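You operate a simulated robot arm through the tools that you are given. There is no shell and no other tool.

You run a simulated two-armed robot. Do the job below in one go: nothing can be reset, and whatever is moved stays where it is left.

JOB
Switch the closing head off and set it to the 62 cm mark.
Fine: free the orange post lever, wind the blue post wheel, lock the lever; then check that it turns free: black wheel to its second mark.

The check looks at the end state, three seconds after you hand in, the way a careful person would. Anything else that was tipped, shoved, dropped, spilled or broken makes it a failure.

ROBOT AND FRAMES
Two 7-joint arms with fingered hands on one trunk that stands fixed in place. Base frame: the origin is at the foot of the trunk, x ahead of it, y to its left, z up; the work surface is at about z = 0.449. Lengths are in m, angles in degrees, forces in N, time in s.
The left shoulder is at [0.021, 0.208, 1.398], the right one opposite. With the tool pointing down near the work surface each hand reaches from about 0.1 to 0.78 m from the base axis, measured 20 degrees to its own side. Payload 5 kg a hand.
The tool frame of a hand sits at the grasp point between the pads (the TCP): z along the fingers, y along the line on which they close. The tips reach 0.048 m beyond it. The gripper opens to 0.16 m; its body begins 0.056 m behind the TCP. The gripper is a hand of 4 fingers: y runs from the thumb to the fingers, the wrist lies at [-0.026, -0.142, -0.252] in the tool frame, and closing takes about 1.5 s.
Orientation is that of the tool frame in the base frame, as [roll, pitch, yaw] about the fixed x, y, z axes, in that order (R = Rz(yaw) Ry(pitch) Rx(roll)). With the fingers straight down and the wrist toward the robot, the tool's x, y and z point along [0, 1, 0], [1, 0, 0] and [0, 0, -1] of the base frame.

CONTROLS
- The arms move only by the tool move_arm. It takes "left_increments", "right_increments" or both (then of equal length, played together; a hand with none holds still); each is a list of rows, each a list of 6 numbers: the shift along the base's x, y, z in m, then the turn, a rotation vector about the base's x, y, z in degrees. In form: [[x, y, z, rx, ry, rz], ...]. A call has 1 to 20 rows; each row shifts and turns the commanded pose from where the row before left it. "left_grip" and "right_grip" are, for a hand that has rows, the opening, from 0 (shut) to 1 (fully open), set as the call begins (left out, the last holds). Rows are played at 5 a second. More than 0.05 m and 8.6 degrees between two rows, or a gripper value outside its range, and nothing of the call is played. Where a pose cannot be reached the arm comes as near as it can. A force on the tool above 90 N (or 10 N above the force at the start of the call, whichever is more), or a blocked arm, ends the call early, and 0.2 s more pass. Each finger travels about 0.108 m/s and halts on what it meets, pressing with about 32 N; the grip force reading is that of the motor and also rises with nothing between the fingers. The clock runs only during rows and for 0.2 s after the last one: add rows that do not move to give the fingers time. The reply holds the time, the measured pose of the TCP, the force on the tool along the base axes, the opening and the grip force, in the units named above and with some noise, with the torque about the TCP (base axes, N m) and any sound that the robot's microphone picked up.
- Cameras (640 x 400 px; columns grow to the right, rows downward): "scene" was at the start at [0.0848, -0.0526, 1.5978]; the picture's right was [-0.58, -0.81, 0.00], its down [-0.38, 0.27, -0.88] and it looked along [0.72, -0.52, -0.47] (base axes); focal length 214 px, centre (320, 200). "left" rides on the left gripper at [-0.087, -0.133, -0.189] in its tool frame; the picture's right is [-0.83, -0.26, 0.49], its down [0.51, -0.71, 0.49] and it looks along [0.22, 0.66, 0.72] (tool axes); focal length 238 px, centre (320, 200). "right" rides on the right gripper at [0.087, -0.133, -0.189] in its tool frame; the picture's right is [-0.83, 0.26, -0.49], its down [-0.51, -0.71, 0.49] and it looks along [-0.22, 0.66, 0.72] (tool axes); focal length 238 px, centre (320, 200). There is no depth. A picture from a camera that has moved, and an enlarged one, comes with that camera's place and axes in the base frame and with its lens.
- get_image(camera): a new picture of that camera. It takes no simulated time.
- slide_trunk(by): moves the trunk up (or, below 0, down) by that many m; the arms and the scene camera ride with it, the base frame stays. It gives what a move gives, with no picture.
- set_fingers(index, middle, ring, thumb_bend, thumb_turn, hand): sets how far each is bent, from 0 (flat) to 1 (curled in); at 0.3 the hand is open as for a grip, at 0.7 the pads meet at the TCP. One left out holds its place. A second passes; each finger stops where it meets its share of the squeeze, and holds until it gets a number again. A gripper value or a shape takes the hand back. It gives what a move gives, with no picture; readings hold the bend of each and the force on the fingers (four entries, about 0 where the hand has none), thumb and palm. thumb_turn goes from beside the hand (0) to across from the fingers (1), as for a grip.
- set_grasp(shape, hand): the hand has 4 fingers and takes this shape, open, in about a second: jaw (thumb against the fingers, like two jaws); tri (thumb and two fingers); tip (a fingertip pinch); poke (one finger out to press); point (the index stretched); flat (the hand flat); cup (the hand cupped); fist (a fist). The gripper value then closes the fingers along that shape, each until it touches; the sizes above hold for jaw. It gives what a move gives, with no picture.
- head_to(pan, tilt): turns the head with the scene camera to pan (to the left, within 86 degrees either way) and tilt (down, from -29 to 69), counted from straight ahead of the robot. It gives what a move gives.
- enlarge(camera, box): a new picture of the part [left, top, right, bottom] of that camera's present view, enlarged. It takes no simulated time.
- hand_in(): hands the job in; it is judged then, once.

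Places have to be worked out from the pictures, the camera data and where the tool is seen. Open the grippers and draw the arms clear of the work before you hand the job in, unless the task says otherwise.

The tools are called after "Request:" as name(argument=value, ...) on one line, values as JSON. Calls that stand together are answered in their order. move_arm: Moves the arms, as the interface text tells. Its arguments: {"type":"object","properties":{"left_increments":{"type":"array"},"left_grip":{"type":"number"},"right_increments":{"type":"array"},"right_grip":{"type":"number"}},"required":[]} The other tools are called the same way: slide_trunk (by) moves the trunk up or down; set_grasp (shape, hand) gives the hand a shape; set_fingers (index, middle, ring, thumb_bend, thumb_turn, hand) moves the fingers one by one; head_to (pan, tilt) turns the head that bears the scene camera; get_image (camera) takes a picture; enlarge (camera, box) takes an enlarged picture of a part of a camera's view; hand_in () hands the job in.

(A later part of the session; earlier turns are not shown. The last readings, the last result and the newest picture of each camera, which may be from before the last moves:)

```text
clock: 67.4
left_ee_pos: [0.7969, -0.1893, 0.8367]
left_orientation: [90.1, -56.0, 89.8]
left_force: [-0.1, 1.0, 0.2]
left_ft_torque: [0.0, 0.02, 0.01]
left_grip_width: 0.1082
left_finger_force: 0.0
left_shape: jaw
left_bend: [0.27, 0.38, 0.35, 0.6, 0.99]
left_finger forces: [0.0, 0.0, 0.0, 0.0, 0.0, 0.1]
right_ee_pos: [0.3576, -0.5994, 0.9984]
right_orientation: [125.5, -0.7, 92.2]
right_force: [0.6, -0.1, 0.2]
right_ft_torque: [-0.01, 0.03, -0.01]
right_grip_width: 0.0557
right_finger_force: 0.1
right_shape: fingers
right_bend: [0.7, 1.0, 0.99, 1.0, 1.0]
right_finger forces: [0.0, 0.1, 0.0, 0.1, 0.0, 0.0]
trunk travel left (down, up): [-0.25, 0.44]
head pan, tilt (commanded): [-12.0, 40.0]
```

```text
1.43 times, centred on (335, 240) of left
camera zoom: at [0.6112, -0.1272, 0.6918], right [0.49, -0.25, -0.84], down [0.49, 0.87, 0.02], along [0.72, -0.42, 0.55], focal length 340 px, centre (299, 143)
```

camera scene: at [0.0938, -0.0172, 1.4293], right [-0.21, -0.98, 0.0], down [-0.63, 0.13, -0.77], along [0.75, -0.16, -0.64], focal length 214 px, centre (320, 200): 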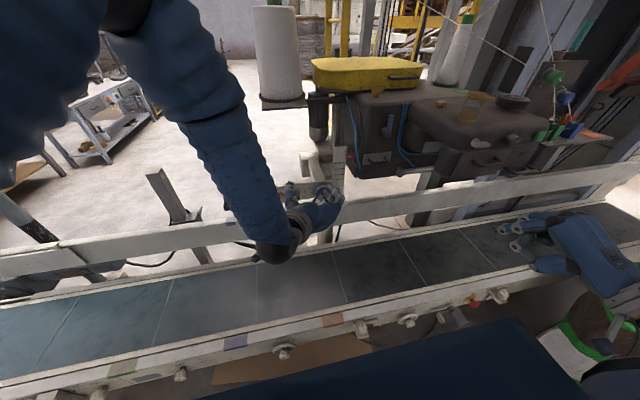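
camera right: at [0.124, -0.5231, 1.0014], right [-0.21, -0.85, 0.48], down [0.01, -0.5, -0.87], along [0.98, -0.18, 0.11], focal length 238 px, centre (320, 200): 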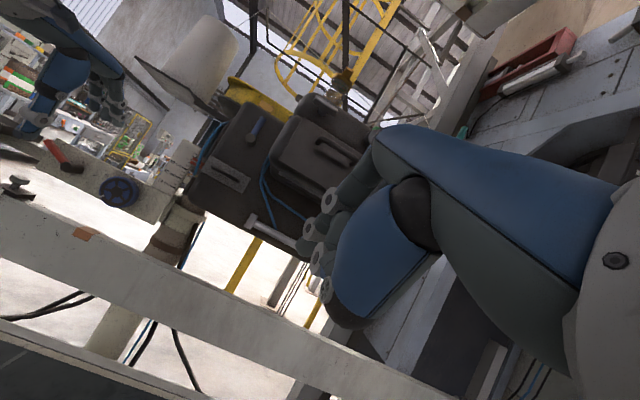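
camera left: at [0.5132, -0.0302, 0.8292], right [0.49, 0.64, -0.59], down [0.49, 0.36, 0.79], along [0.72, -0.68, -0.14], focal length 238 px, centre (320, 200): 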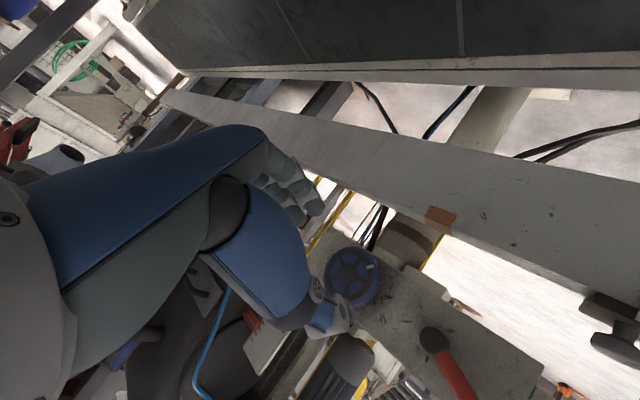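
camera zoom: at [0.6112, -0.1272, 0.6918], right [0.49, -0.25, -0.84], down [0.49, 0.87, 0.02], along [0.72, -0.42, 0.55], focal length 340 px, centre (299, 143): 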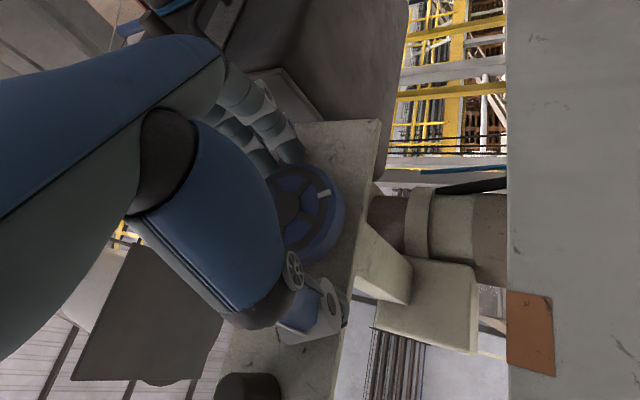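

Released cleanly and the pointer holds. I roll the open hand back 72° clockwise around the wheel's axis.

Request:
move_arm(left_increments=[[0, 0, 0, 8, 0, 0], [0, 0, 0, 8, 0, 0], [0, 0, 0, 8, 0, 0], [0, 0, 0, 8, 0, 0], [0, 0, 0, 8, 0, 0], [0, 0, 0, 8, 0, 0], [0, 0, 0, 8, 0, 0], [0, 0, 0, 8, 0, 0], [0, 0, 0, 8, 0, 0], [0, 0, 0, 0, 0, 0]])

Request:
enlarge(camera="scene", box=[280, 150, 360, 230])

Request:
enlarge(camera="right", box=[170, 135, 220, 195])

```text
clock: 69.6
left_ee_pos: [0.7976, -0.1899, 0.8355]
left_orientation: [-90.3, -51.9, -89.7]
left_force: [-0.8, 0.2, 1.0]
left_ft_torque: [-0.05, -0.02, -0.02]
left_grip_width: 0.1084
left_finger_force: 0.0
left_shape: jaw
left_bend: [0.27, 0.38, 0.35, 0.6, 0.99]
left_finger forces: [0.1, 0.1, 0.1, 0.0, 0.0, 0.1]
right_ee_pos: [0.3588, -0.6002, 0.9975]
right_orientation: [125.5, -0.7, 92.3]
right_force: [0.3, -0.4, -0.6]
right_ft_torque: [0.02, 0.01, -0.02]
right_grip_width: 0.0558
right_finger_force: 0.1
right_shape: fingers
right_bend: [0.7, 1.0, 0.99, 1.0, 1.0]
right_finger forces: [0.1, 0.0, 0.0, 0.1, 0.0, 0.0]
trunk travel left (down, up): [-0.25, 0.44]
head pan, tilt (commanded): [-12.0, 40.0]
```

```text
5.00 times, centred on (320, 190) of scene
camera zoom: at [0.0939, -0.017, 1.4293], right [-0.21, -0.98, 0.0], down [-0.63, 0.13, -0.77], along [0.75, -0.16, -0.64], focal length 1072 px, centre (320, 250)
```

zoom: 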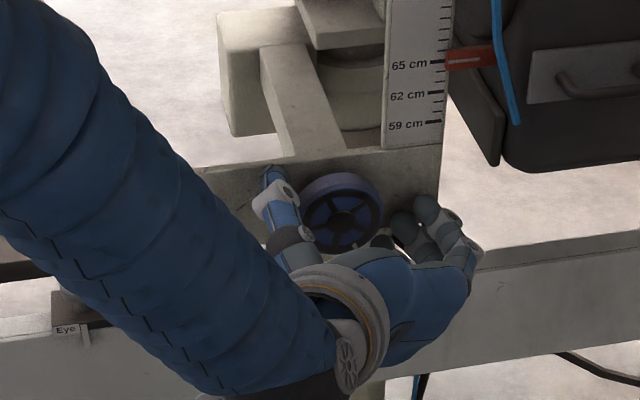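

```text
6.67 times, centred on (195, 165) of right
camera zoom: at [0.124, -0.523, 1.0014], right [-0.21, -0.85, 0.48], down [0.01, -0.5, -0.87], along [0.98, -0.18, 0.11], focal length 1589 px, centre (1153, 433)
```

zoom: 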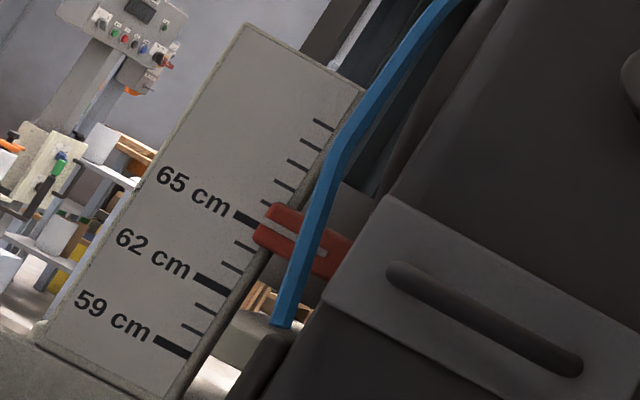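

The pointer stayed put at about 65.2. I close the hand again on the rim.

Request:
move_arm(left_increments=[[0, 0, 0, 0, 0, 0], [0, 0, 0, 0, 0, 0], [0, 0, 0, 0, 0, 0], [0, 0, 0, 0, 0, 0], [0, 0, 0, 0, 0, 0], [0, 0, 0, 0, 0, 0]], left_grip=0.3)

Request:
move_arm(left_increments=[[0, 0, 0, -8, 0, 0], [0, 0, 0, -8, 0, 0], [0, 0, 0, -8, 0, 0], [0, 0, 0, -8, 0, 0], [0, 0, 0, -8, 0, 0], [0, 0, 0, -8, 0, 0], [0, 0, 0, 0, 0, 0]])

Request:
enlarge(camera="right", box=[170, 135, 220, 195])

Request:
enlarge(camera="scene", box=[280, 150, 360, 230])

```text
clock: 71.0
left_ee_pos: [0.7994, -0.1882, 0.8375]
left_orientation: [-89.8, -52.0, -90.1]
left_force: [1.9, 4.8, 3.8]
left_ft_torque: [-0.01, -0.16, 0.2]
left_grip_width: 0.0703
left_finger_force: 31.4
left_shape: jaw
left_bend: [0.74, 0.48, 0.49, 0.71, 1.0]
left_finger forces: [15.1, 8.5, 0.1, 0.0, 30.4, 0.1]
right_ee_pos: [0.3578, -0.6001, 0.999]
right_orientation: [125.5, -0.7, 92.4]
right_force: [-0.9, -0.4, -0.3]
right_ft_torque: [0.05, -0.05, 0.0]
right_grip_width: 0.0555
right_finger_force: 0.1
right_shape: fingers
right_bend: [0.7, 1.0, 0.99, 1.0, 1.0]
right_finger forces: [0.0, 0.0, 0.0, 0.1, 0.0, 0.0]
trunk travel left (down, up): [-0.25, 0.44]
head pan, tilt (commanded): [-12.0, 40.0]
```

```text
clock: 72.6
left_ee_pos: [0.7981, -0.1903, 0.8366]
left_orientation: [90.8, -79.9, 89.1]
left_force: [2.1, -2.7, -0.1]
left_ft_torque: [0.13, -0.03, -0.15]
left_grip_width: 0.0703
left_finger_force: 32.1
left_shape: jaw
left_bend: [0.74, 0.48, 0.49, 0.71, 1.0]
left_finger forces: [19.2, 11.1, 0.0, 0.0, 28.1, 0.0]
right_ee_pos: [0.3593, -0.5998, 0.9982]
right_orientation: [125.4, -0.7, 92.3]
right_force: [-0.4, 0.1, -0.3]
right_ft_torque: [-0.03, 0.02, 0.0]
right_grip_width: 0.0557
right_finger_force: 0.2
right_shape: fingers
right_bend: [0.7, 1.0, 0.99, 1.0, 1.0]
right_finger forces: [0.0, 0.1, 0.1, 0.1, 0.1, 0.0]
trunk travel left (down, up): [-0.25, 0.44]
head pan, tilt (commanded): [-12.0, 40.0]
```

```text
6.67 times, centred on (195, 165) of right
camera zoom: at [0.124, -0.5234, 1.0012], right [-0.21, -0.85, 0.48], down [0.01, -0.5, -0.87], along [0.98, -0.18, 0.11], focal length 1589 px, centre (1153, 433)
```

zoom: 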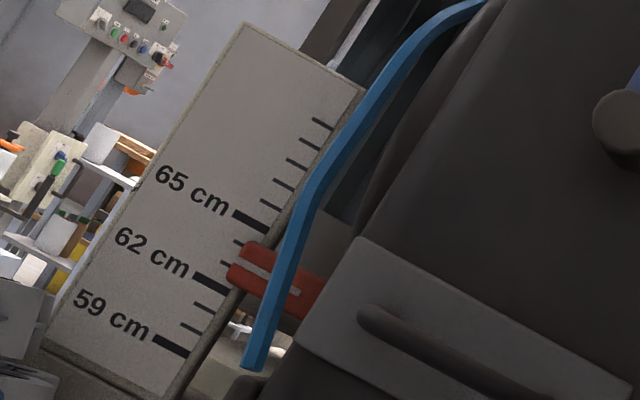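

```text
5.00 times, centred on (320, 190) of scene
camera zoom: at [0.094, -0.0175, 1.4293], right [-0.21, -0.98, 0.0], down [-0.63, 0.13, -0.77], along [0.75, -0.16, -0.64], focal length 1072 px, centre (320, 250)
```

zoom: 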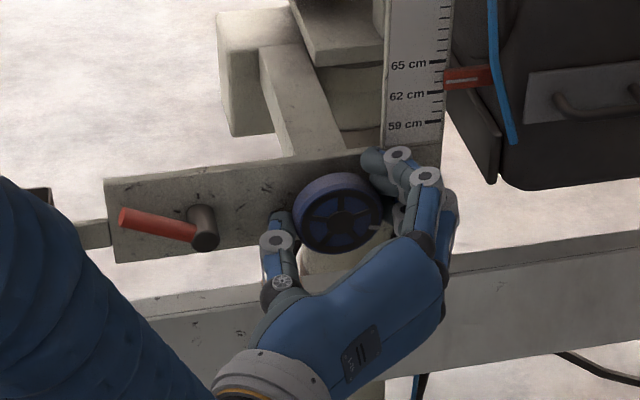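

The head is near 63. I take a much closer picture to read it precisely.

Request:
enlarge(camera="right", box=[182, 163, 198, 183])

Request:
enlarge(camera="scene", box=[328, 160, 352, 180])

```text
16.00 times, centred on (190, 173) of right
camera zoom: at [0.124, -0.5234, 1.0012], right [-0.21, -0.85, 0.48], down [0.01, -0.5, -0.87], along [0.98, -0.18, 0.11], focal length 3814 px, centre (2400, 632)
```

zoom: 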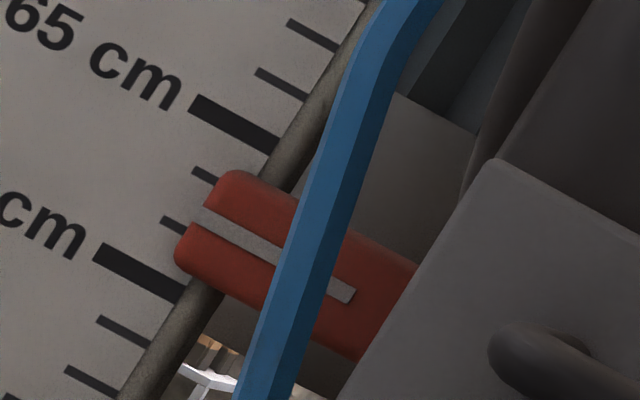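

```text
16.00 times, centred on (340, 170) of scene
camera zoom: at [0.094, -0.0175, 1.4293], right [-0.21, -0.98, 0.0], down [-0.63, 0.13, -0.77], along [0.75, -0.16, -0.64], focal length 3432 px, centre (0, 680)
```

zoom: 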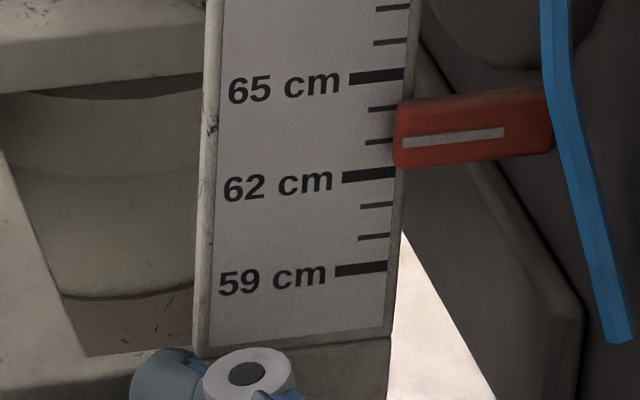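

Reading is about 63.45, so about 1.45 cm remain (≈ 36° more). I turn 30° and read again.

Request:
move_arm(left_increments=[[0, 0, 0, -7.5, 0, 0], [0, 0, 0, -7.5, 0, 0], [0, 0, 0, -7.5, 0, 0], [0, 0, 0, -7.5, 0, 0], [0, 0, 0, 0, 0, 0]])

Request:
enlarge(camera="right", box=[180, 163, 196, 183])

Request:
enlarge(camera="scene", box=[280, 150, 360, 230])

```text
clock: 73.8
left_ee_pos: [0.7978, -0.1897, 0.8364]
left_orientation: [90.1, -49.9, 89.9]
left_force: [0.3, -8.1, 1.1]
left_ft_torque: [0.1, -0.21, -0.39]
left_grip_width: 0.0702
left_finger_force: 32.2
left_shape: jaw
left_bend: [0.74, 0.47, 0.49, 0.72, 1.0]
left_finger forces: [20.9, 11.4, 0.1, 0.1, 27.0, 0.1]
right_ee_pos: [0.3586, -0.6027, 0.9983]
right_orientation: [125.5, -0.7, 92.5]
right_force: [-0.1, -0.6, -0.2]
right_ft_torque: [0.0, 0.01, 0.01]
right_grip_width: 0.0556
right_finger_force: 0.1
right_shape: fingers
right_bend: [0.7, 1.0, 0.99, 1.0, 1.0]
right_finger forces: [0.0, 0.0, 0.0, 0.1, 0.0, 0.0]
trunk travel left (down, up): [-0.25, 0.44]
head pan, tilt (commanded): [-12.0, 40.0]
```

```text
16.00 times, centred on (188, 173) of right
camera zoom: at [0.1238, -0.5235, 1.0012], right [-0.21, -0.85, 0.48], down [0.01, -0.5, -0.87], along [0.98, -0.18, 0.11], focal length 3814 px, centre (2432, 632)
```

zoom: 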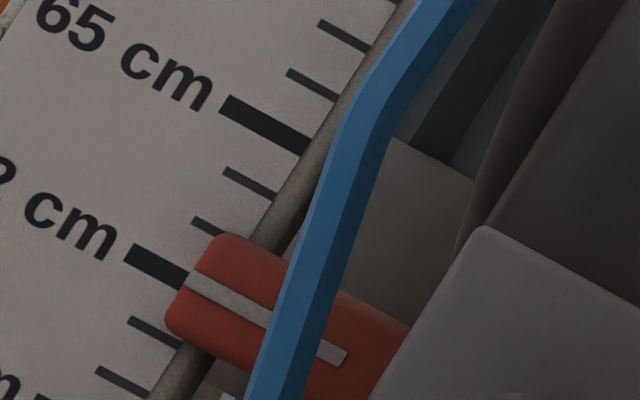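

```text
5.00 times, centred on (320, 190) of scene
camera zoom: at [0.0937, -0.0177, 1.4293], right [-0.21, -0.98, 0.0], down [-0.63, 0.13, -0.77], along [0.75, -0.16, -0.64], focal length 1072 px, centre (320, 250)
```

zoom: 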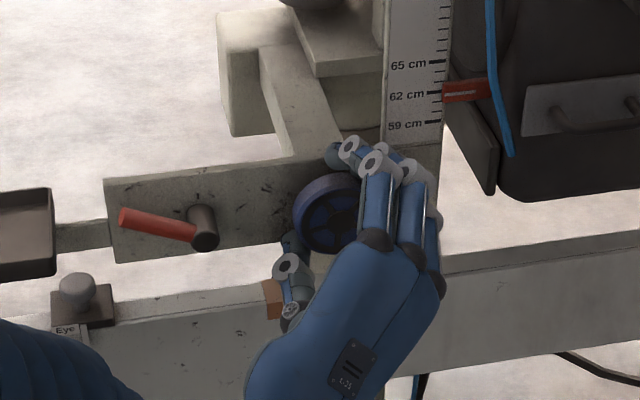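

Very near: about 62.1 (with small parallax). I turn 3° more and re-read.

Request:
move_arm(left_increments=[[0, 0, 0, -3, 0, 0], [0, 0, 0, 0, 0, 0], [0, 0, 0, 0, 0, 0]])

Request:
enlarge(camera="right", box=[182, 167, 194, 182])

Request:
enlarge(camera="scene", box=[328, 160, 352, 180])

```text
clock: 74.6
left_ee_pos: [0.799, -0.1912, 0.8372]
left_orientation: [89.9, -47.0, 90.1]
left_force: [-0.1, -9.4, 3.0]
left_ft_torque: [0.06, -0.27, -0.43]
left_grip_width: 0.0701
left_finger_force: 32.1
left_shape: jaw
left_bend: [0.74, 0.47, 0.49, 0.72, 1.0]
left_finger forces: [21.1, 12.1, 0.0, 0.0, 26.5, 0.1]
right_ee_pos: [0.3573, -0.6012, 0.9982]
right_orientation: [125.4, -0.7, 92.2]
right_force: [0.2, 0.2, 0.1]
right_ft_torque: [-0.04, 0.01, 0.01]
right_grip_width: 0.0557
right_finger_force: 0.0
right_shape: fingers
right_bend: [0.7, 1.0, 0.99, 1.0, 1.0]
right_finger forces: [0.1, 0.0, 0.1, 0.1, 0.0, 0.1]
trunk travel left (down, up): [-0.25, 0.44]
head pan, tilt (commanded): [-12.0, 40.0]
```

```text
16.00 times, centred on (188, 174) of right
camera zoom: at [0.1237, -0.5235, 1.0012], right [-0.21, -0.85, 0.48], down [0.01, -0.5, -0.87], along [0.98, -0.18, 0.11], focal length 3814 px, centre (2432, 608)
```

zoom: 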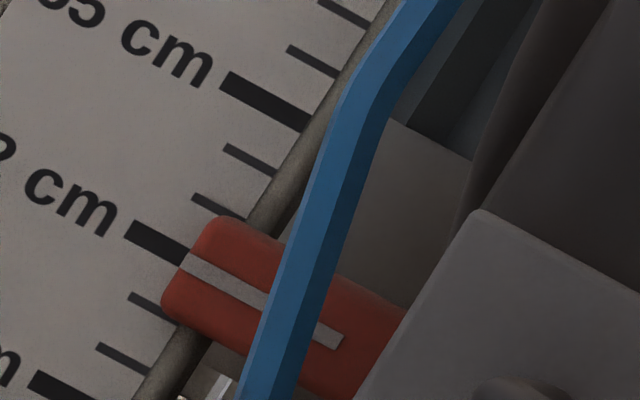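

```text
16.00 times, centred on (340, 170) of scene
camera zoom: at [0.0936, -0.0178, 1.4293], right [-0.21, -0.98, 0.0], down [-0.63, 0.13, -0.77], along [0.75, -0.16, -0.64], focal length 3432 px, centre (0, 680)
```

zoom: 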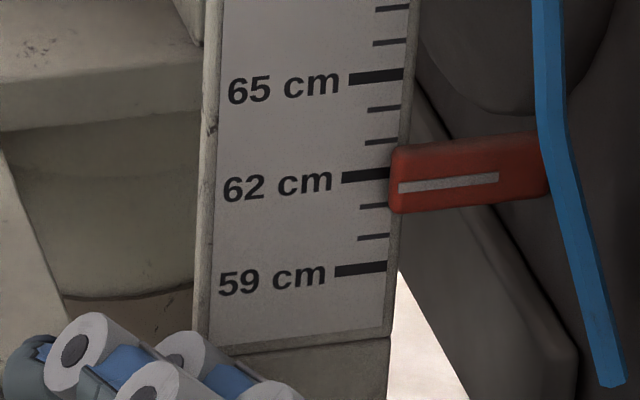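

The pointer's line is now level with the 62 mark (about 62.03 after parallax). I open the hand and check the reading holds.

Request:
move_arm(left_increments=[[0, 0, 0, 0, 0, 0], [0, 0, 0, 0, 0, 0], [0, 0, 0, 0, 0, 0], [0, 0, 0, 0, 0, 0], [0, 0, 0, 0, 0, 0]], left_grip=0.68)

Request:
enlarge(camera="right", box=[182, 167, 194, 182])

Request:
enlarge(camera="scene", box=[280, 150, 360, 230])

```text
clock: 75.8
left_ee_pos: [0.7998, -0.1886, 0.8364]
left_orientation: [90.1, -47.0, 89.8]
left_force: [0.8, 0.0, -0.2]
left_ft_torque: [0.0, -0.02, -0.01]
left_grip_width: 0.1082
left_finger_force: 0.0
left_shape: jaw
left_bend: [0.27, 0.38, 0.35, 0.6, 0.99]
left_finger forces: [0.0, 0.1, 0.0, 0.0, 0.0, 0.0]
right_ee_pos: [0.3582, -0.6009, 0.9988]
right_orientation: [125.5, -0.7, 92.3]
right_force: [-0.2, 0.2, -0.4]
right_ft_torque: [0.03, 0.02, 0.03]
right_grip_width: 0.0557
right_finger_force: 0.1
right_shape: fingers
right_bend: [0.7, 1.0, 0.99, 1.0, 1.0]
right_finger forces: [0.1, 0.0, 0.0, 0.0, 0.0, 0.0]
trunk travel left (down, up): [-0.25, 0.44]
head pan, tilt (commanded): [-12.0, 40.0]
```

```text
16.00 times, centred on (188, 174) of right
camera zoom: at [0.124, -0.5231, 1.0014], right [-0.21, -0.85, 0.48], down [0.01, -0.5, -0.87], along [0.98, -0.18, 0.11], focal length 3814 px, centre (2432, 608)
```

zoom: 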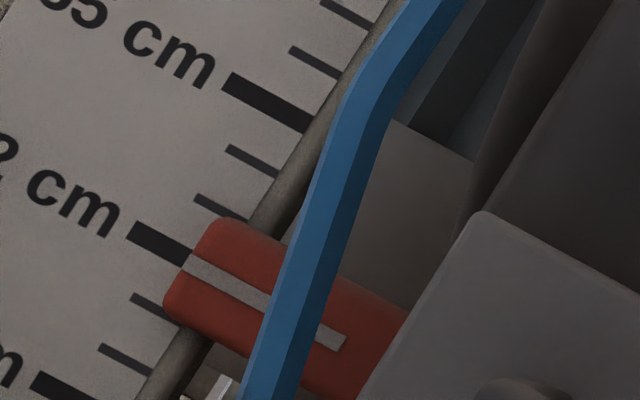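

```text
5.00 times, centred on (320, 190) of scene
camera zoom: at [0.0938, -0.0171, 1.4293], right [-0.21, -0.98, 0.0], down [-0.63, 0.13, -0.77], along [0.75, -0.16, -0.64], focal length 1072 px, centre (320, 250)
```

zoom: 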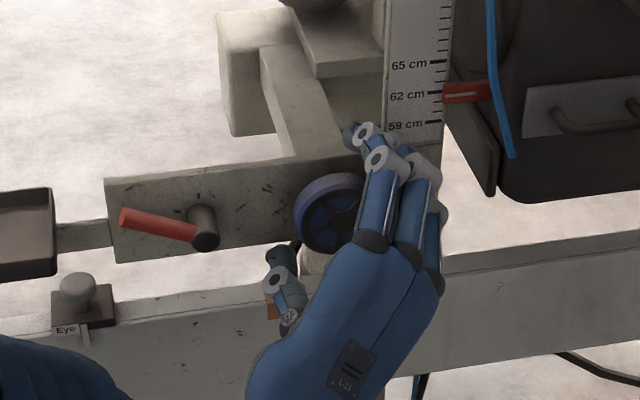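

The reading holds at 62. I withdraw the hand straight back from the wheel, then roll it to a comfortable angle and set it to a single extended index for the lever.

Request:
move_arm(left_increments=[[-0.03, 0, 0, 0, 0, 0], [-0.04, 0, 0, 0, 0, 0], [-0.04, 0, 0, 0, 0, 0], [-0.02, 0.01, 0, 8, 0, 0], [0, 0.02, 0, 8, 0, 0], [0, 0.02, 0, 8, 0, 0], [0, 0.02, 0, 8, 0, 0], [0, 0.02, 0, 8, 0, 0], [0, 0.02, 0, 3, 0, 0], [0, 0, 0, 0, 0, 0]])

Request:
set_grasp(shape="poke", hand="left")

Request:
set_fingers(hand="left", middle=1.0)

Request:
enlarge(camera="right", box=[0, 100, 240, 260])

Request:
enlarge(camera="scene", box=[240, 140, 400, 260])

Request:
get_image(camera="left")

```text
clock: 78.0
left_ee_pos: [0.669, -0.0787, 0.8358]
left_orientation: [-103.7, -89.9, -76.3]
left_force: [1.1, 0.3, 0.5]
left_ft_torque: [0.02, -0.02, 0.03]
left_grip_width: 0.1086
left_finger_force: 0.0
left_shape: jaw
left_bend: [0.27, 0.38, 0.35, 0.6, 0.99]
left_finger forces: [0.0, 0.0, 0.1, 0.0, 0.0, 0.0]
right_ee_pos: [0.3586, -0.6009, 0.9981]
right_orientation: [125.5, -0.7, 92.3]
right_force: [-0.1, 0.4, -0.2]
right_ft_torque: [0.02, -0.02, 0.04]
right_grip_width: 0.0559
right_finger_force: 0.1
right_shape: fingers
right_bend: [0.7, 1.0, 0.99, 1.0, 1.0]
right_finger forces: [0.1, 0.0, 0.0, 0.0, 0.0, 0.1]
trunk travel left (down, up): [-0.25, 0.44]
head pan, tilt (commanded): [-12.0, 40.0]
```

```text
clock: 78.9
left_ee_pos: [0.669, -0.0785, 0.8363]
left_orientation: [103.1, -90.0, 76.9]
left_force: [0.7, 0.0, 0.0]
left_ft_torque: [-0.01, 0.02, -0.01]
left_grip_width: 0.0
left_finger_force: 0.1
left_shape: poke
left_bend: [0.7, 0.7, 0.99, 1.0, 1.0]
left_finger forces: [0.0, 0.0, 0.0, 0.1, 0.0, 0.1]
right_ee_pos: [0.3582, -0.6005, 0.9995]
right_orientation: [125.5, -0.7, 92.2]
right_force: [-0.4, 0.0, -0.3]
right_ft_torque: [0.05, 0.01, -0.02]
right_grip_width: 0.0558
right_finger_force: 0.1
right_shape: fingers
right_bend: [0.7, 1.0, 0.99, 1.0, 1.0]
right_finger forces: [0.0, 0.0, 0.2, 0.0, 0.0, 0.0]
trunk travel left (down, up): [-0.25, 0.44]
head pan, tilt (commanded): [-12.0, 40.0]
```

```text
clock: 79.9
left_ee_pos: [0.6691, -0.0796, 0.836]
left_orientation: [126.3, -90.0, 53.7]
left_force: [-0.1, -0.2, -0.1]
left_ft_torque: [0.01, -0.01, 0.01]
left_grip_width: 0.0554
left_finger_force: 0.1
left_shape: fingers
left_bend: [0.7, 0.83, 0.99, 1.0, 1.0]
left_finger forces: [0.0, 0.0, 0.0, 0.0, 0.0, 0.0]
right_ee_pos: [0.3586, -0.6007, 0.9987]
right_orientation: [125.6, -0.7, 92.1]
right_force: [-0.3, -0.6, 0.7]
right_ft_torque: [-0.01, -0.02, 0.02]
right_grip_width: 0.0557
right_finger_force: 0.1
right_shape: fingers
right_bend: [0.7, 1.0, 0.99, 1.0, 1.0]
right_finger forces: [0.0, 0.0, 0.1, 0.0, 0.1, 0.0]
trunk travel left (down, up): [-0.25, 0.44]
head pan, tilt (commanded): [-12.0, 40.0]
```

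```text
2.50 times, centred on (120, 180) of right
camera zoom: at [0.124, -0.5231, 1.0014], right [-0.21, -0.85, 0.48], down [0.01, -0.5, -0.87], along [0.98, -0.18, 0.11], focal length 596 px, centre (820, 250)
```

zoom: 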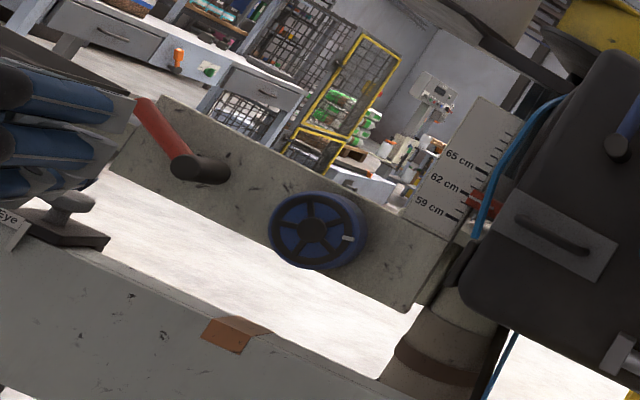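

```text
3.33 times, centred on (320, 200) of scene
camera zoom: at [0.0938, -0.0171, 1.4293], right [-0.21, -0.98, 0.0], down [-0.63, 0.13, -0.77], along [0.75, -0.16, -0.64], focal length 715 px, centre (320, 200)
```

zoom: 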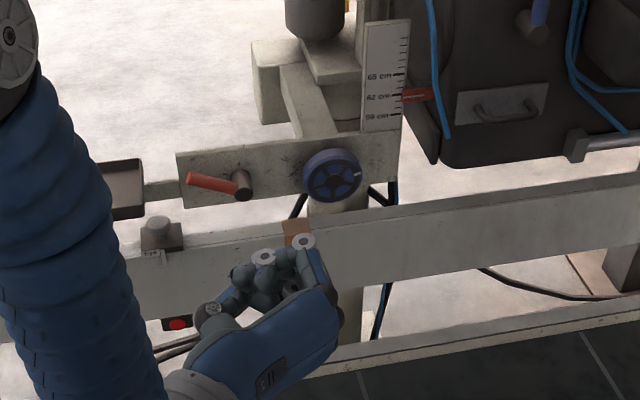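

```text
taken
camera left: at [0.4823, 0.0537, 0.7512], right [0.49, 0.26, -0.83], down [0.49, 0.71, 0.51], along [0.72, -0.66, 0.22], focal length 238 px, centre (320, 200)
```

left: 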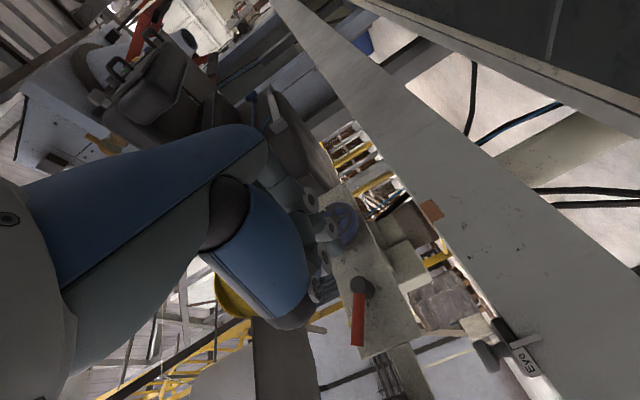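

I check how far the index sticks out beyond the curled fingers.

Request:
enlarge(camera="scene", box=[280, 190, 350, 260])

Request:
enlarge(camera="left", box=[250, 160, 400, 360])

Request:
enlarge(camera="right", box=[0, 120, 80, 220])

```text
5.71 times, centred on (315, 225) of scene
camera zoom: at [0.0938, -0.0171, 1.4293], right [-0.21, -0.98, 0.0], down [-0.63, 0.13, -0.77], along [0.75, -0.16, -0.64], focal length 1226 px, centre (349, 57)
```

zoom: 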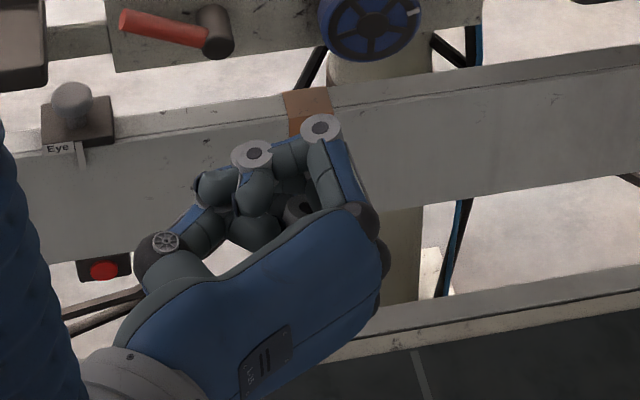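

```text
2.00 times, centred on (325, 260) of left
camera zoom: at [0.4823, 0.0537, 0.7512], right [0.49, 0.26, -0.83], down [0.49, 0.71, 0.51], along [0.72, -0.66, 0.22], focal length 477 px, centre (310, 80)
```

zoom: 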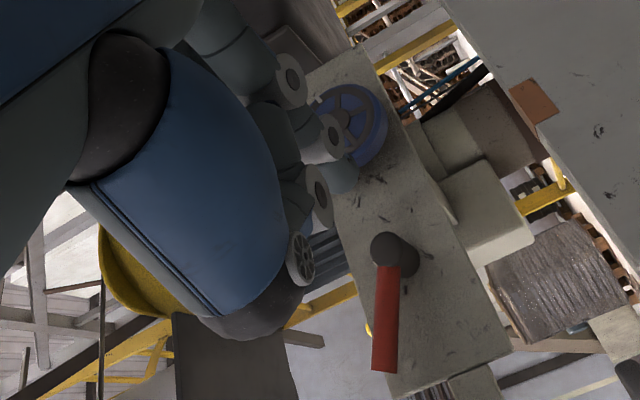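

```text
4.00 times, centred on (40, 170) of right
camera zoom: at [0.124, -0.5231, 1.0014], right [-0.21, -0.85, 0.48], down [0.01, -0.5, -0.87], along [0.98, -0.18, 0.11], focal length 953 px, centre (1440, 320)
```

zoom: 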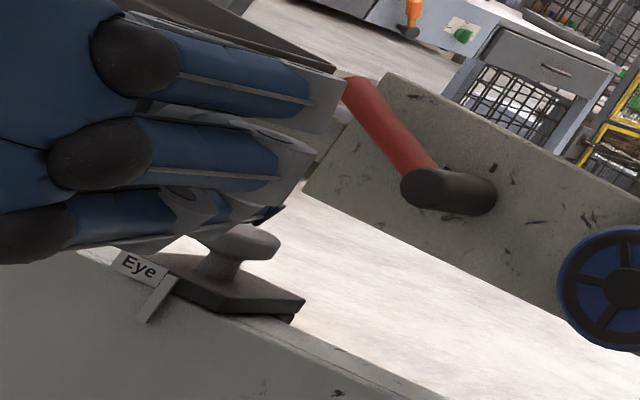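

The index stands about 3 cm ahead of the curled fingers. I roll the hand a further 90° so the curled fingers lie below the index, and line it up under the lever's handle, still well in front of it.

Request:
move_arm(left_increments=[[0, 0.0055, -0.002, 8.2, 0, 0], [0, 0.0055, -0.002, 8.2, 0, 0], [0, 0.0055, -0.002, 8.2, 0, 0], [0, 0.0055, -0.002, 8.2, 0, 0], [0, 0.0055, -0.002, 8.2, 0, 0], [0, 0.0055, -0.002, 8.2, 0, 0], [0, 0.0055, -0.002, 8.2, 0, 0], [0, 0.0055, -0.002, 8.2, 0, 0], [0, 0.0055, -0.002, 8.2, 0, 0], [0, 0.0055, -0.002, 8.2, 0, 0], [0, 0.005, -0.002, 8, 0, 0], [0, 0, 0, 0, 0, 0]])

Request:
enlarge(camera="right", box=[0, 100, 160, 240])

Request:
enlarge(camera="scene", box=[240, 150, 360, 260])

Request:
get_image(camera="left")

```text
clock: 82.5
left_ee_pos: [0.6714, 0.0395, 0.822]
left_orientation: [-90.3, -11.7, -91.0]
left_force: [0.0, 0.0, -0.3]
left_ft_torque: [0.01, 0.02, 0.0]
left_grip_width: 0.0556
left_finger_force: 0.0
left_shape: fingers
left_bend: [0.7, 1.0, 0.99, 1.0, 1.0]
left_finger forces: [0.0, 0.0, 0.1, 0.0, 0.0, 0.0]
left hand out of reach, approached as far as the arm can: row 9, 10, 11
right_ee_pos: [0.3577, -0.6006, 0.9979]
right_orientation: [125.5, -0.7, 92.3]
right_force: [-0.4, -0.4, -0.4]
right_ft_torque: [0.01, -0.05, 0.03]
right_grip_width: 0.0558
right_finger_force: 0.0
right_shape: fingers
right_bend: [0.7, 1.0, 0.99, 1.0, 1.0]
right_finger forces: [0.1, 0.0, 0.0, 0.1, 0.0, 0.1]
trunk travel left (down, up): [-0.25, 0.44]
head pan, tilt (commanded): [-12.0, 40.0]
```

```text
2.86 times, centred on (80, 170) of right
camera zoom: at [0.124, -0.5232, 1.0013], right [-0.21, -0.85, 0.48], down [0.01, -0.5, -0.87], along [0.98, -0.18, 0.11], focal length 681 px, centre (1006, 286)
```

zoom: 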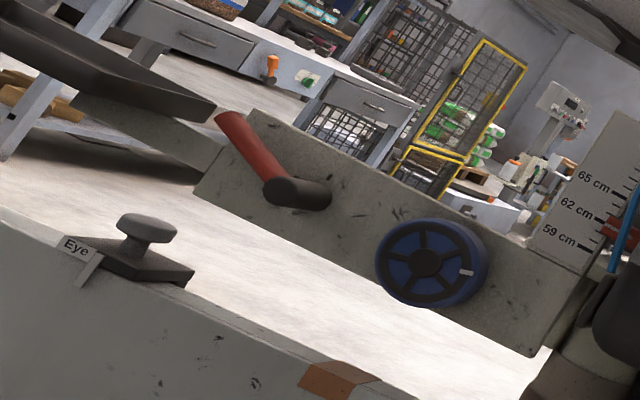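

```text
3.64 times, centred on (300, 205) of scene
camera zoom: at [0.0938, -0.0173, 1.4293], right [-0.21, -0.98, 0.0], down [-0.63, 0.13, -0.77], along [0.75, -0.16, -0.64], focal length 780 px, centre (393, 182)
```

zoom: 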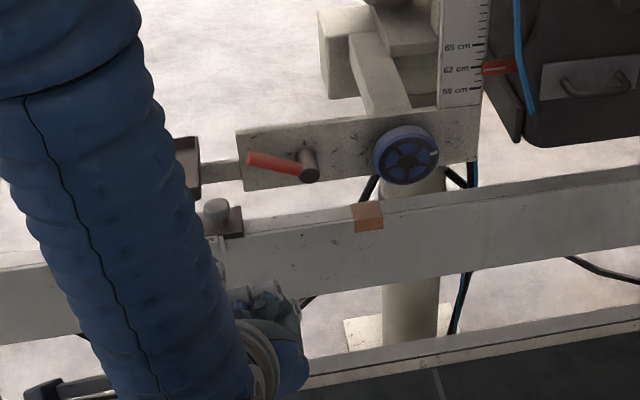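

```text
taken
camera left: at [0.4869, 0.1544, 0.9368], right [0.5, 0.86, 0.08], down [0.49, -0.36, 0.79], along [0.71, -0.36, -0.6], focal length 238 px, centre (320, 200)
```

left: 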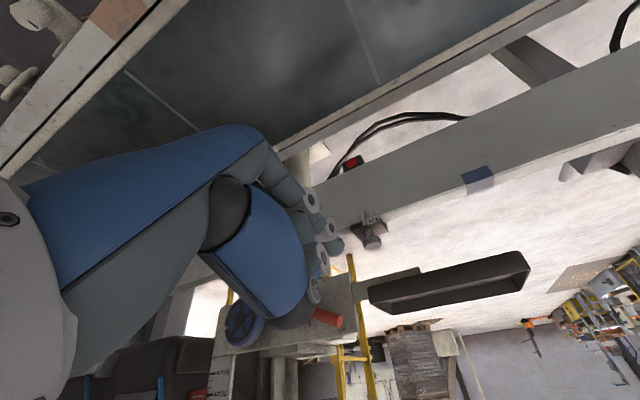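

The last degrees of roll were out of reach and pushed the hand left. I roll back about 20° and line up with the lever again.

Request:
move_arm(left_increments=[[0, -0.014, 0, -7, 0, 0], [0, -0.014, 0, -7, 0, 0], [0, -0.014, 0, -6, 0, 0], [0, -0.0145, 0, 0, 0, 0], [0, 0, 0, 0, 0, 0]])

Request:
enlarge(camera="scene", box=[240, 150, 360, 260])

Request:
get_image(camera="left")

```text
clock: 83.7
left_ee_pos: [0.6711, -0.0167, 0.8226]
left_orientation: [-90.0, -31.8, -91.0]
left_force: [-0.1, 0.1, 0.4]
left_ft_torque: [-0.02, -0.02, 0.02]
left_grip_width: 0.0559
left_finger_force: 0.1
left_shape: fingers
left_bend: [0.7, 1.0, 0.99, 1.0, 1.0]
left_finger forces: [0.1, 0.0, 0.1, 0.0, 0.1, 0.0]
right_ee_pos: [0.3577, -0.5998, 0.9992]
right_orientation: [125.5, -0.6, 92.3]
right_force: [-0.1, -0.1, -0.3]
right_ft_torque: [-0.01, 0.0, 0.0]
right_grip_width: 0.0555
right_finger_force: 0.1
right_shape: fingers
right_bend: [0.7, 1.0, 0.99, 1.0, 1.0]
right_finger forces: [0.0, 0.0, 0.1, 0.1, 0.0, 0.0]
trunk travel left (down, up): [-0.25, 0.44]
head pan, tilt (commanded): [-12.0, 40.0]
```

```text
3.64 times, centred on (300, 205) of scene
camera zoom: at [0.0939, -0.0168, 1.4293], right [-0.21, -0.98, 0.0], down [-0.63, 0.13, -0.77], along [0.75, -0.16, -0.64], focal length 780 px, centre (393, 182)
```

zoom: 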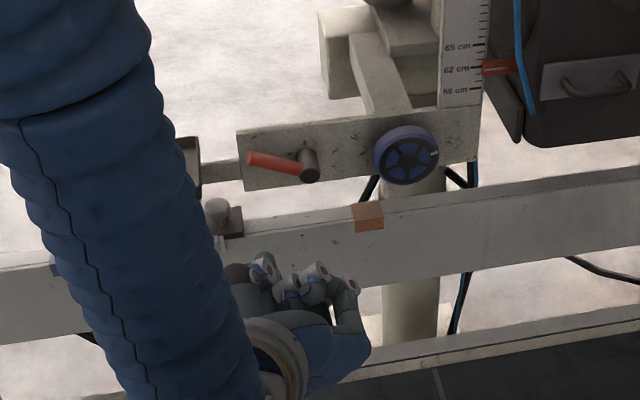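

```text
taken
camera left: at [0.4868, 0.1302, 0.8902], right [0.5, 0.84, -0.22], down [0.49, -0.06, 0.87], along [0.71, -0.54, -0.44], focal length 238 px, centre (320, 200)
```

left: 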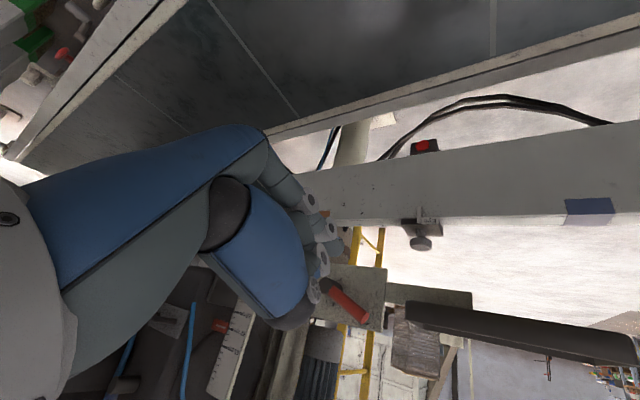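

I verify the index tip's position against the handle with zooms before moving in.

Request:
enlarge(camera="left", box=[280, 170, 440, 350])

Request:
enlarge(camera="scene", box=[260, 180, 320, 240])

Request:
enlarge(camera="right", box=[0, 100, 100, 220])

```text
2.22 times, centred on (360, 260) of left
camera zoom: at [0.4868, 0.1302, 0.8902], right [0.5, 0.84, -0.22], down [0.49, -0.06, 0.87], along [0.71, -0.54, -0.44], focal length 530 px, centre (231, 67)
```

zoom: 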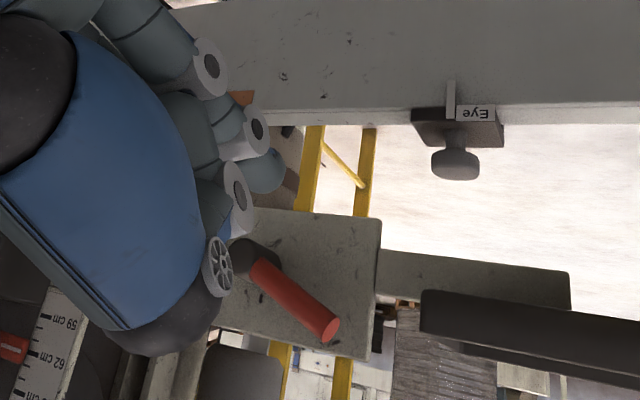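

```text
6.67 times, centred on (290, 210) of scene
camera zoom: at [0.0939, -0.0168, 1.4293], right [-0.21, -0.98, 0.0], down [-0.63, 0.13, -0.77], along [0.75, -0.16, -0.64], focal length 1430 px, centre (520, 133)
```

zoom: 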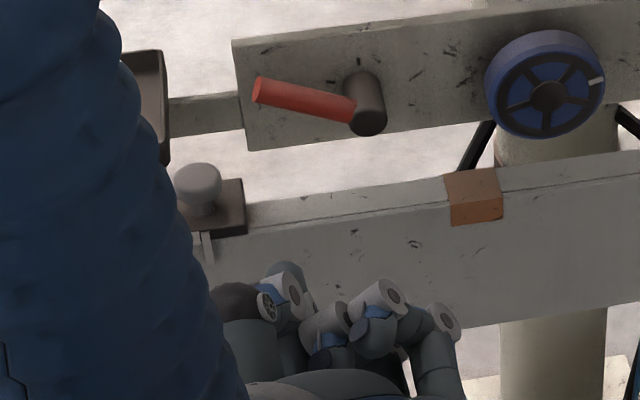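

```text
3.33 times, centred on (50, 160) of right
camera zoom: at [0.124, -0.5229, 1.0015], right [-0.21, -0.85, 0.48], down [0.01, -0.5, -0.87], along [0.98, -0.18, 0.11], focal length 794 px, centre (1220, 333)
```

zoom: 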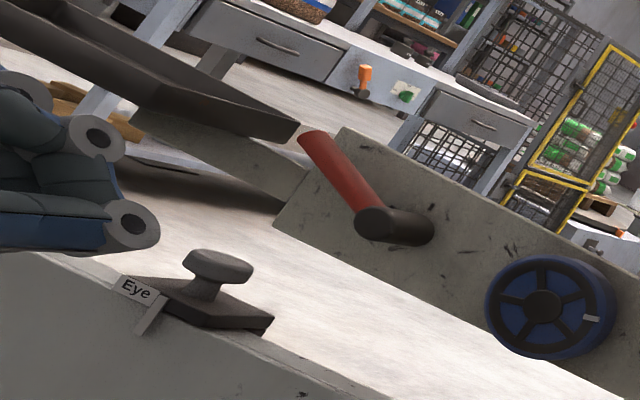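

The handle actually stands at about 67° left (end at (0.825, 0, 0.869)), so the planned point lies about 2.6 cm below it. I advance most of the way.

Request:
move_arm(left_increments=[[0.03, 0, 0, 0, 0, 0], [0.03, 0, 0, 0, 0, 0], [0.03, 0, 0, 0, 0, 0], [0, 0, 0, 0, 0, 0]])

Request:
enlarge(camera="left", box=[280, 170, 440, 350])

Request:
enlarge(camera="scene", box=[260, 170, 320, 230])

Request:
enlarge(camera="right", box=[0, 100, 100, 220])

```text
clock: 84.7
left_ee_pos: [0.7612, -0.0158, 0.8213]
left_orientation: [-89.9, -31.7, -91.0]
left_force: [1.0, 0.0, 0.0]
left_ft_torque: [-0.01, 0.05, 0.03]
left_grip_width: 0.0556
left_finger_force: 0.1
left_shape: fingers
left_bend: [0.7, 1.0, 0.99, 1.0, 1.0]
left_finger forces: [0.0, 0.1, 0.1, 0.1, 0.0, 0.0]
right_ee_pos: [0.3578, -0.6012, 0.9994]
right_orientation: [125.6, -0.7, 92.3]
right_force: [-0.5, 0.3, -0.1]
right_ft_torque: [0.02, -0.01, -0.01]
right_grip_width: 0.0555
right_finger_force: 0.0
right_shape: fingers
right_bend: [0.7, 1.0, 0.99, 1.0, 1.0]
right_finger forces: [0.1, 0.1, 0.0, 0.0, 0.0, 0.1]
trunk travel left (down, up): [-0.25, 0.44]
head pan, tilt (commanded): [-12.0, 40.0]
```

```text
2.22 times, centred on (360, 260) of left
camera zoom: at [0.5766, 0.1298, 0.8897], right [0.5, 0.84, -0.22], down [0.49, -0.07, 0.87], along [0.71, -0.54, -0.44], focal length 530 px, centre (231, 67)
```

zoom: 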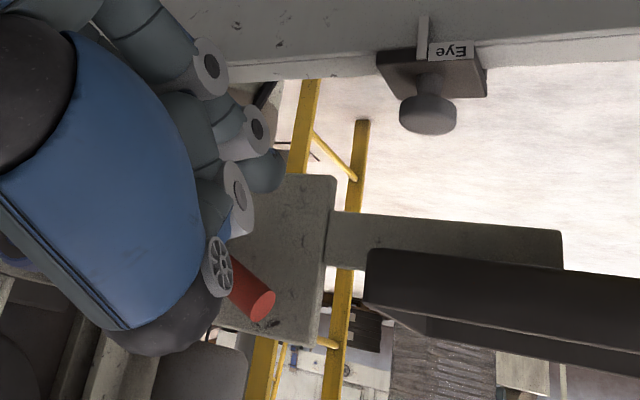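

```text
6.67 times, centred on (290, 200) of scene
camera zoom: at [0.0933, -0.0172, 1.4293], right [-0.21, -0.98, 0.0], down [-0.63, 0.13, -0.77], along [0.75, -0.16, -0.64], focal length 1430 px, centre (520, 200)
```

zoom: 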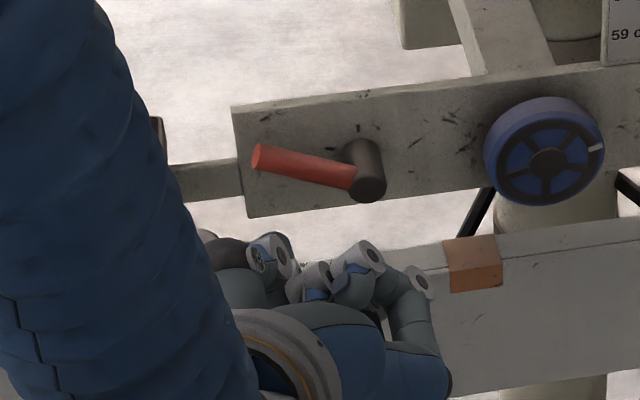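

```text
3.33 times, centred on (50, 160) of right
camera zoom: at [0.1236, -0.5231, 1.0014], right [-0.21, -0.85, 0.48], down [0.01, -0.5, -0.87], along [0.98, -0.18, 0.11], focal length 794 px, centre (1220, 333)
```

zoom: 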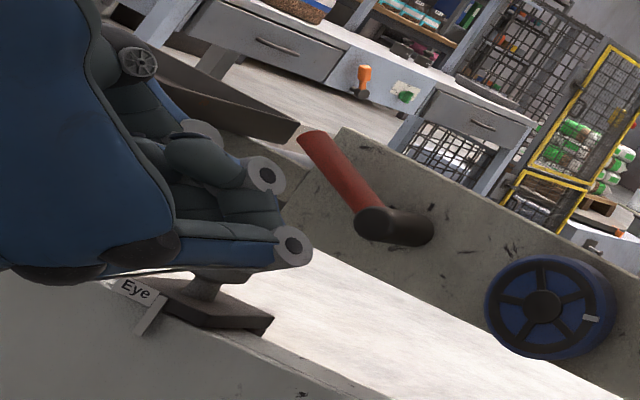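

The index tip (about (0.805, -0.01, 0.812)) is below the handle with about 2.8 cm clearance. I advance to put the tip under the handle, then raise it.

Request:
move_arm(left_increments=[[0.014, 0, 0, 0, 0, 0], [0.013, 0, 0, 0, 0, 0], [0, 0, 0, 0, 0, 0]])

Request:
enlarge(camera="left", box=[280, 170, 440, 350])

Request:
enlarge(camera="right", box=[0, 100, 100, 220])

```text
clock: 85.5
left_ee_pos: [0.7892, -0.0161, 0.8213]
left_orientation: [-89.9, -31.7, -91.0]
left_force: [-0.6, 0.0, 0.4]
left_ft_torque: [-0.04, 0.02, 0.01]
left_grip_width: 0.0557
left_finger_force: 0.1
left_shape: fingers
left_bend: [0.7, 1.0, 0.99, 1.0, 1.0]
left_finger forces: [0.0, 0.0, 0.1, 0.1, 0.0, 0.0]
right_ee_pos: [0.359, -0.6014, 0.9973]
right_orientation: [125.5, -0.7, 92.3]
right_force: [-0.7, 0.2, 0.4]
right_ft_torque: [0.0, 0.01, -0.01]
right_grip_width: 0.056
right_finger_force: 0.1
right_shape: fingers
right_bend: [0.7, 1.0, 0.99, 1.0, 1.0]
right_finger forces: [0.1, 0.1, 0.0, 0.0, 0.0, 0.0]
trunk travel left (down, up): [-0.25, 0.44]
head pan, tilt (commanded): [-12.0, 40.0]
```

```text
2.22 times, centred on (360, 260) of left
camera zoom: at [0.6037, 0.1301, 0.8893], right [0.5, 0.84, -0.22], down [0.49, -0.07, 0.87], along [0.71, -0.54, -0.44], focal length 530 px, centre (231, 67)
```

zoom: 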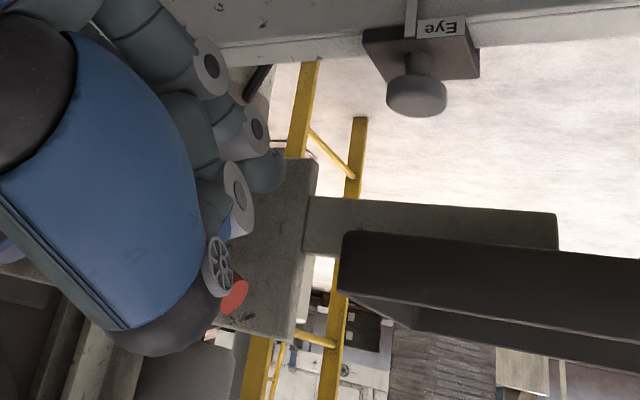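

```text
3.33 times, centred on (50, 160) of right
camera zoom: at [0.1239, -0.523, 1.0014], right [-0.21, -0.85, 0.48], down [0.01, -0.5, -0.87], along [0.98, -0.18, 0.11], focal length 794 px, centre (1220, 333)
```

zoom: 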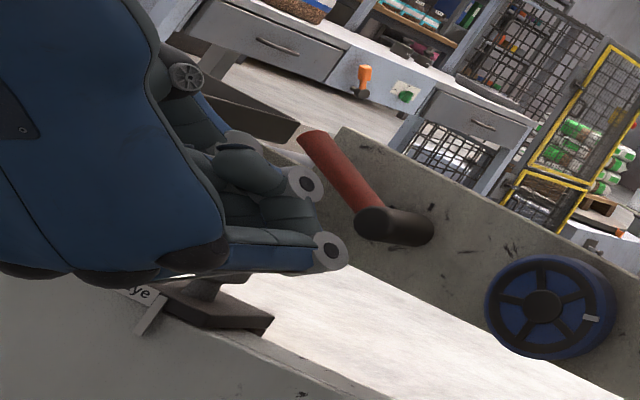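

Everything is clear. I raise the index into contact with the handle's underside.

Request:
move_arm(left_increments=[[0, 0.001, 0.012, 0, 0, 0], [0, 0.001, 0.012, 0, 0, 0], [0, 0, 0.008, 0, 0, 0], [0, -0.001, 0.005, 0, 0, 0], [0, -0.001, 0.005, 0, 0, 0]])

Request:
enlarge(camera="left", box=[280, 170, 440, 350])

Request:
enlarge(camera="right", box=[0, 100, 100, 220])

```text
clock: 86.7
left_ee_pos: [0.7875, -0.0173, 0.863]
left_orientation: [-90.0, -31.6, -91.0]
left_force: [0.3, 0.5, -0.6]
left_ft_torque: [-0.01, 0.03, -0.01]
left_grip_width: 0.0563
left_finger_force: 1.2
left_shape: fingers
left_bend: [0.7, 1.0, 0.99, 1.0, 1.0]
left_finger forces: [1.3, 0.0, 0.0, 0.0, 0.1, 0.0]
right_ee_pos: [0.3587, -0.6015, 0.998]
right_orientation: [125.5, -0.7, 92.2]
right_force: [-0.4, 0.1, -0.5]
right_ft_torque: [0.01, -0.02, 0.03]
right_grip_width: 0.0555
right_finger_force: 0.0
right_shape: fingers
right_bend: [0.7, 1.0, 0.99, 1.0, 1.0]
right_finger forces: [0.0, 0.0, 0.0, 0.1, 0.0, 0.0]
trunk travel left (down, up): [-0.25, 0.44]
head pan, tilt (commanded): [-12.0, 40.0]
```

```text
2.22 times, centred on (360, 260) of left
camera zoom: at [0.6033, 0.1301, 0.9317], right [0.5, 0.84, -0.22], down [0.49, -0.07, 0.87], along [0.71, -0.54, -0.44], focal length 530 px, centre (231, 67)
```

zoom: 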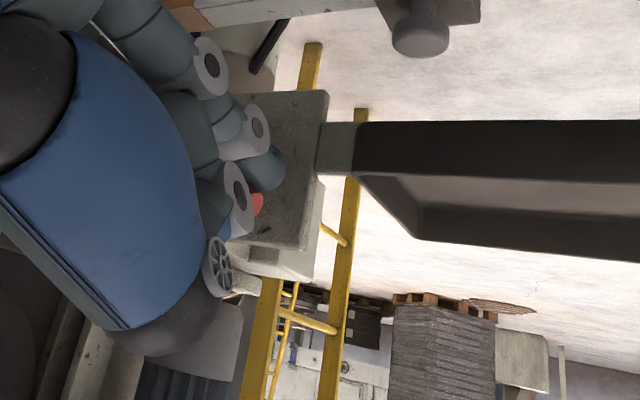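

```text
3.33 times, centred on (50, 160) of right
camera zoom: at [0.124, -0.523, 1.0014], right [-0.21, -0.85, 0.48], down [0.01, -0.5, -0.87], along [0.98, -0.18, 0.11], focal length 794 px, centre (1220, 333)
```

zoom: 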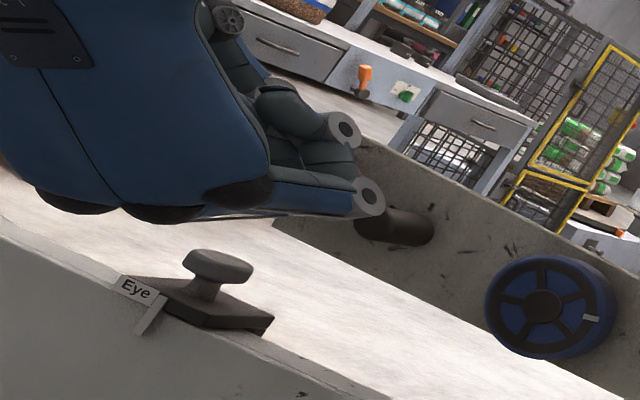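

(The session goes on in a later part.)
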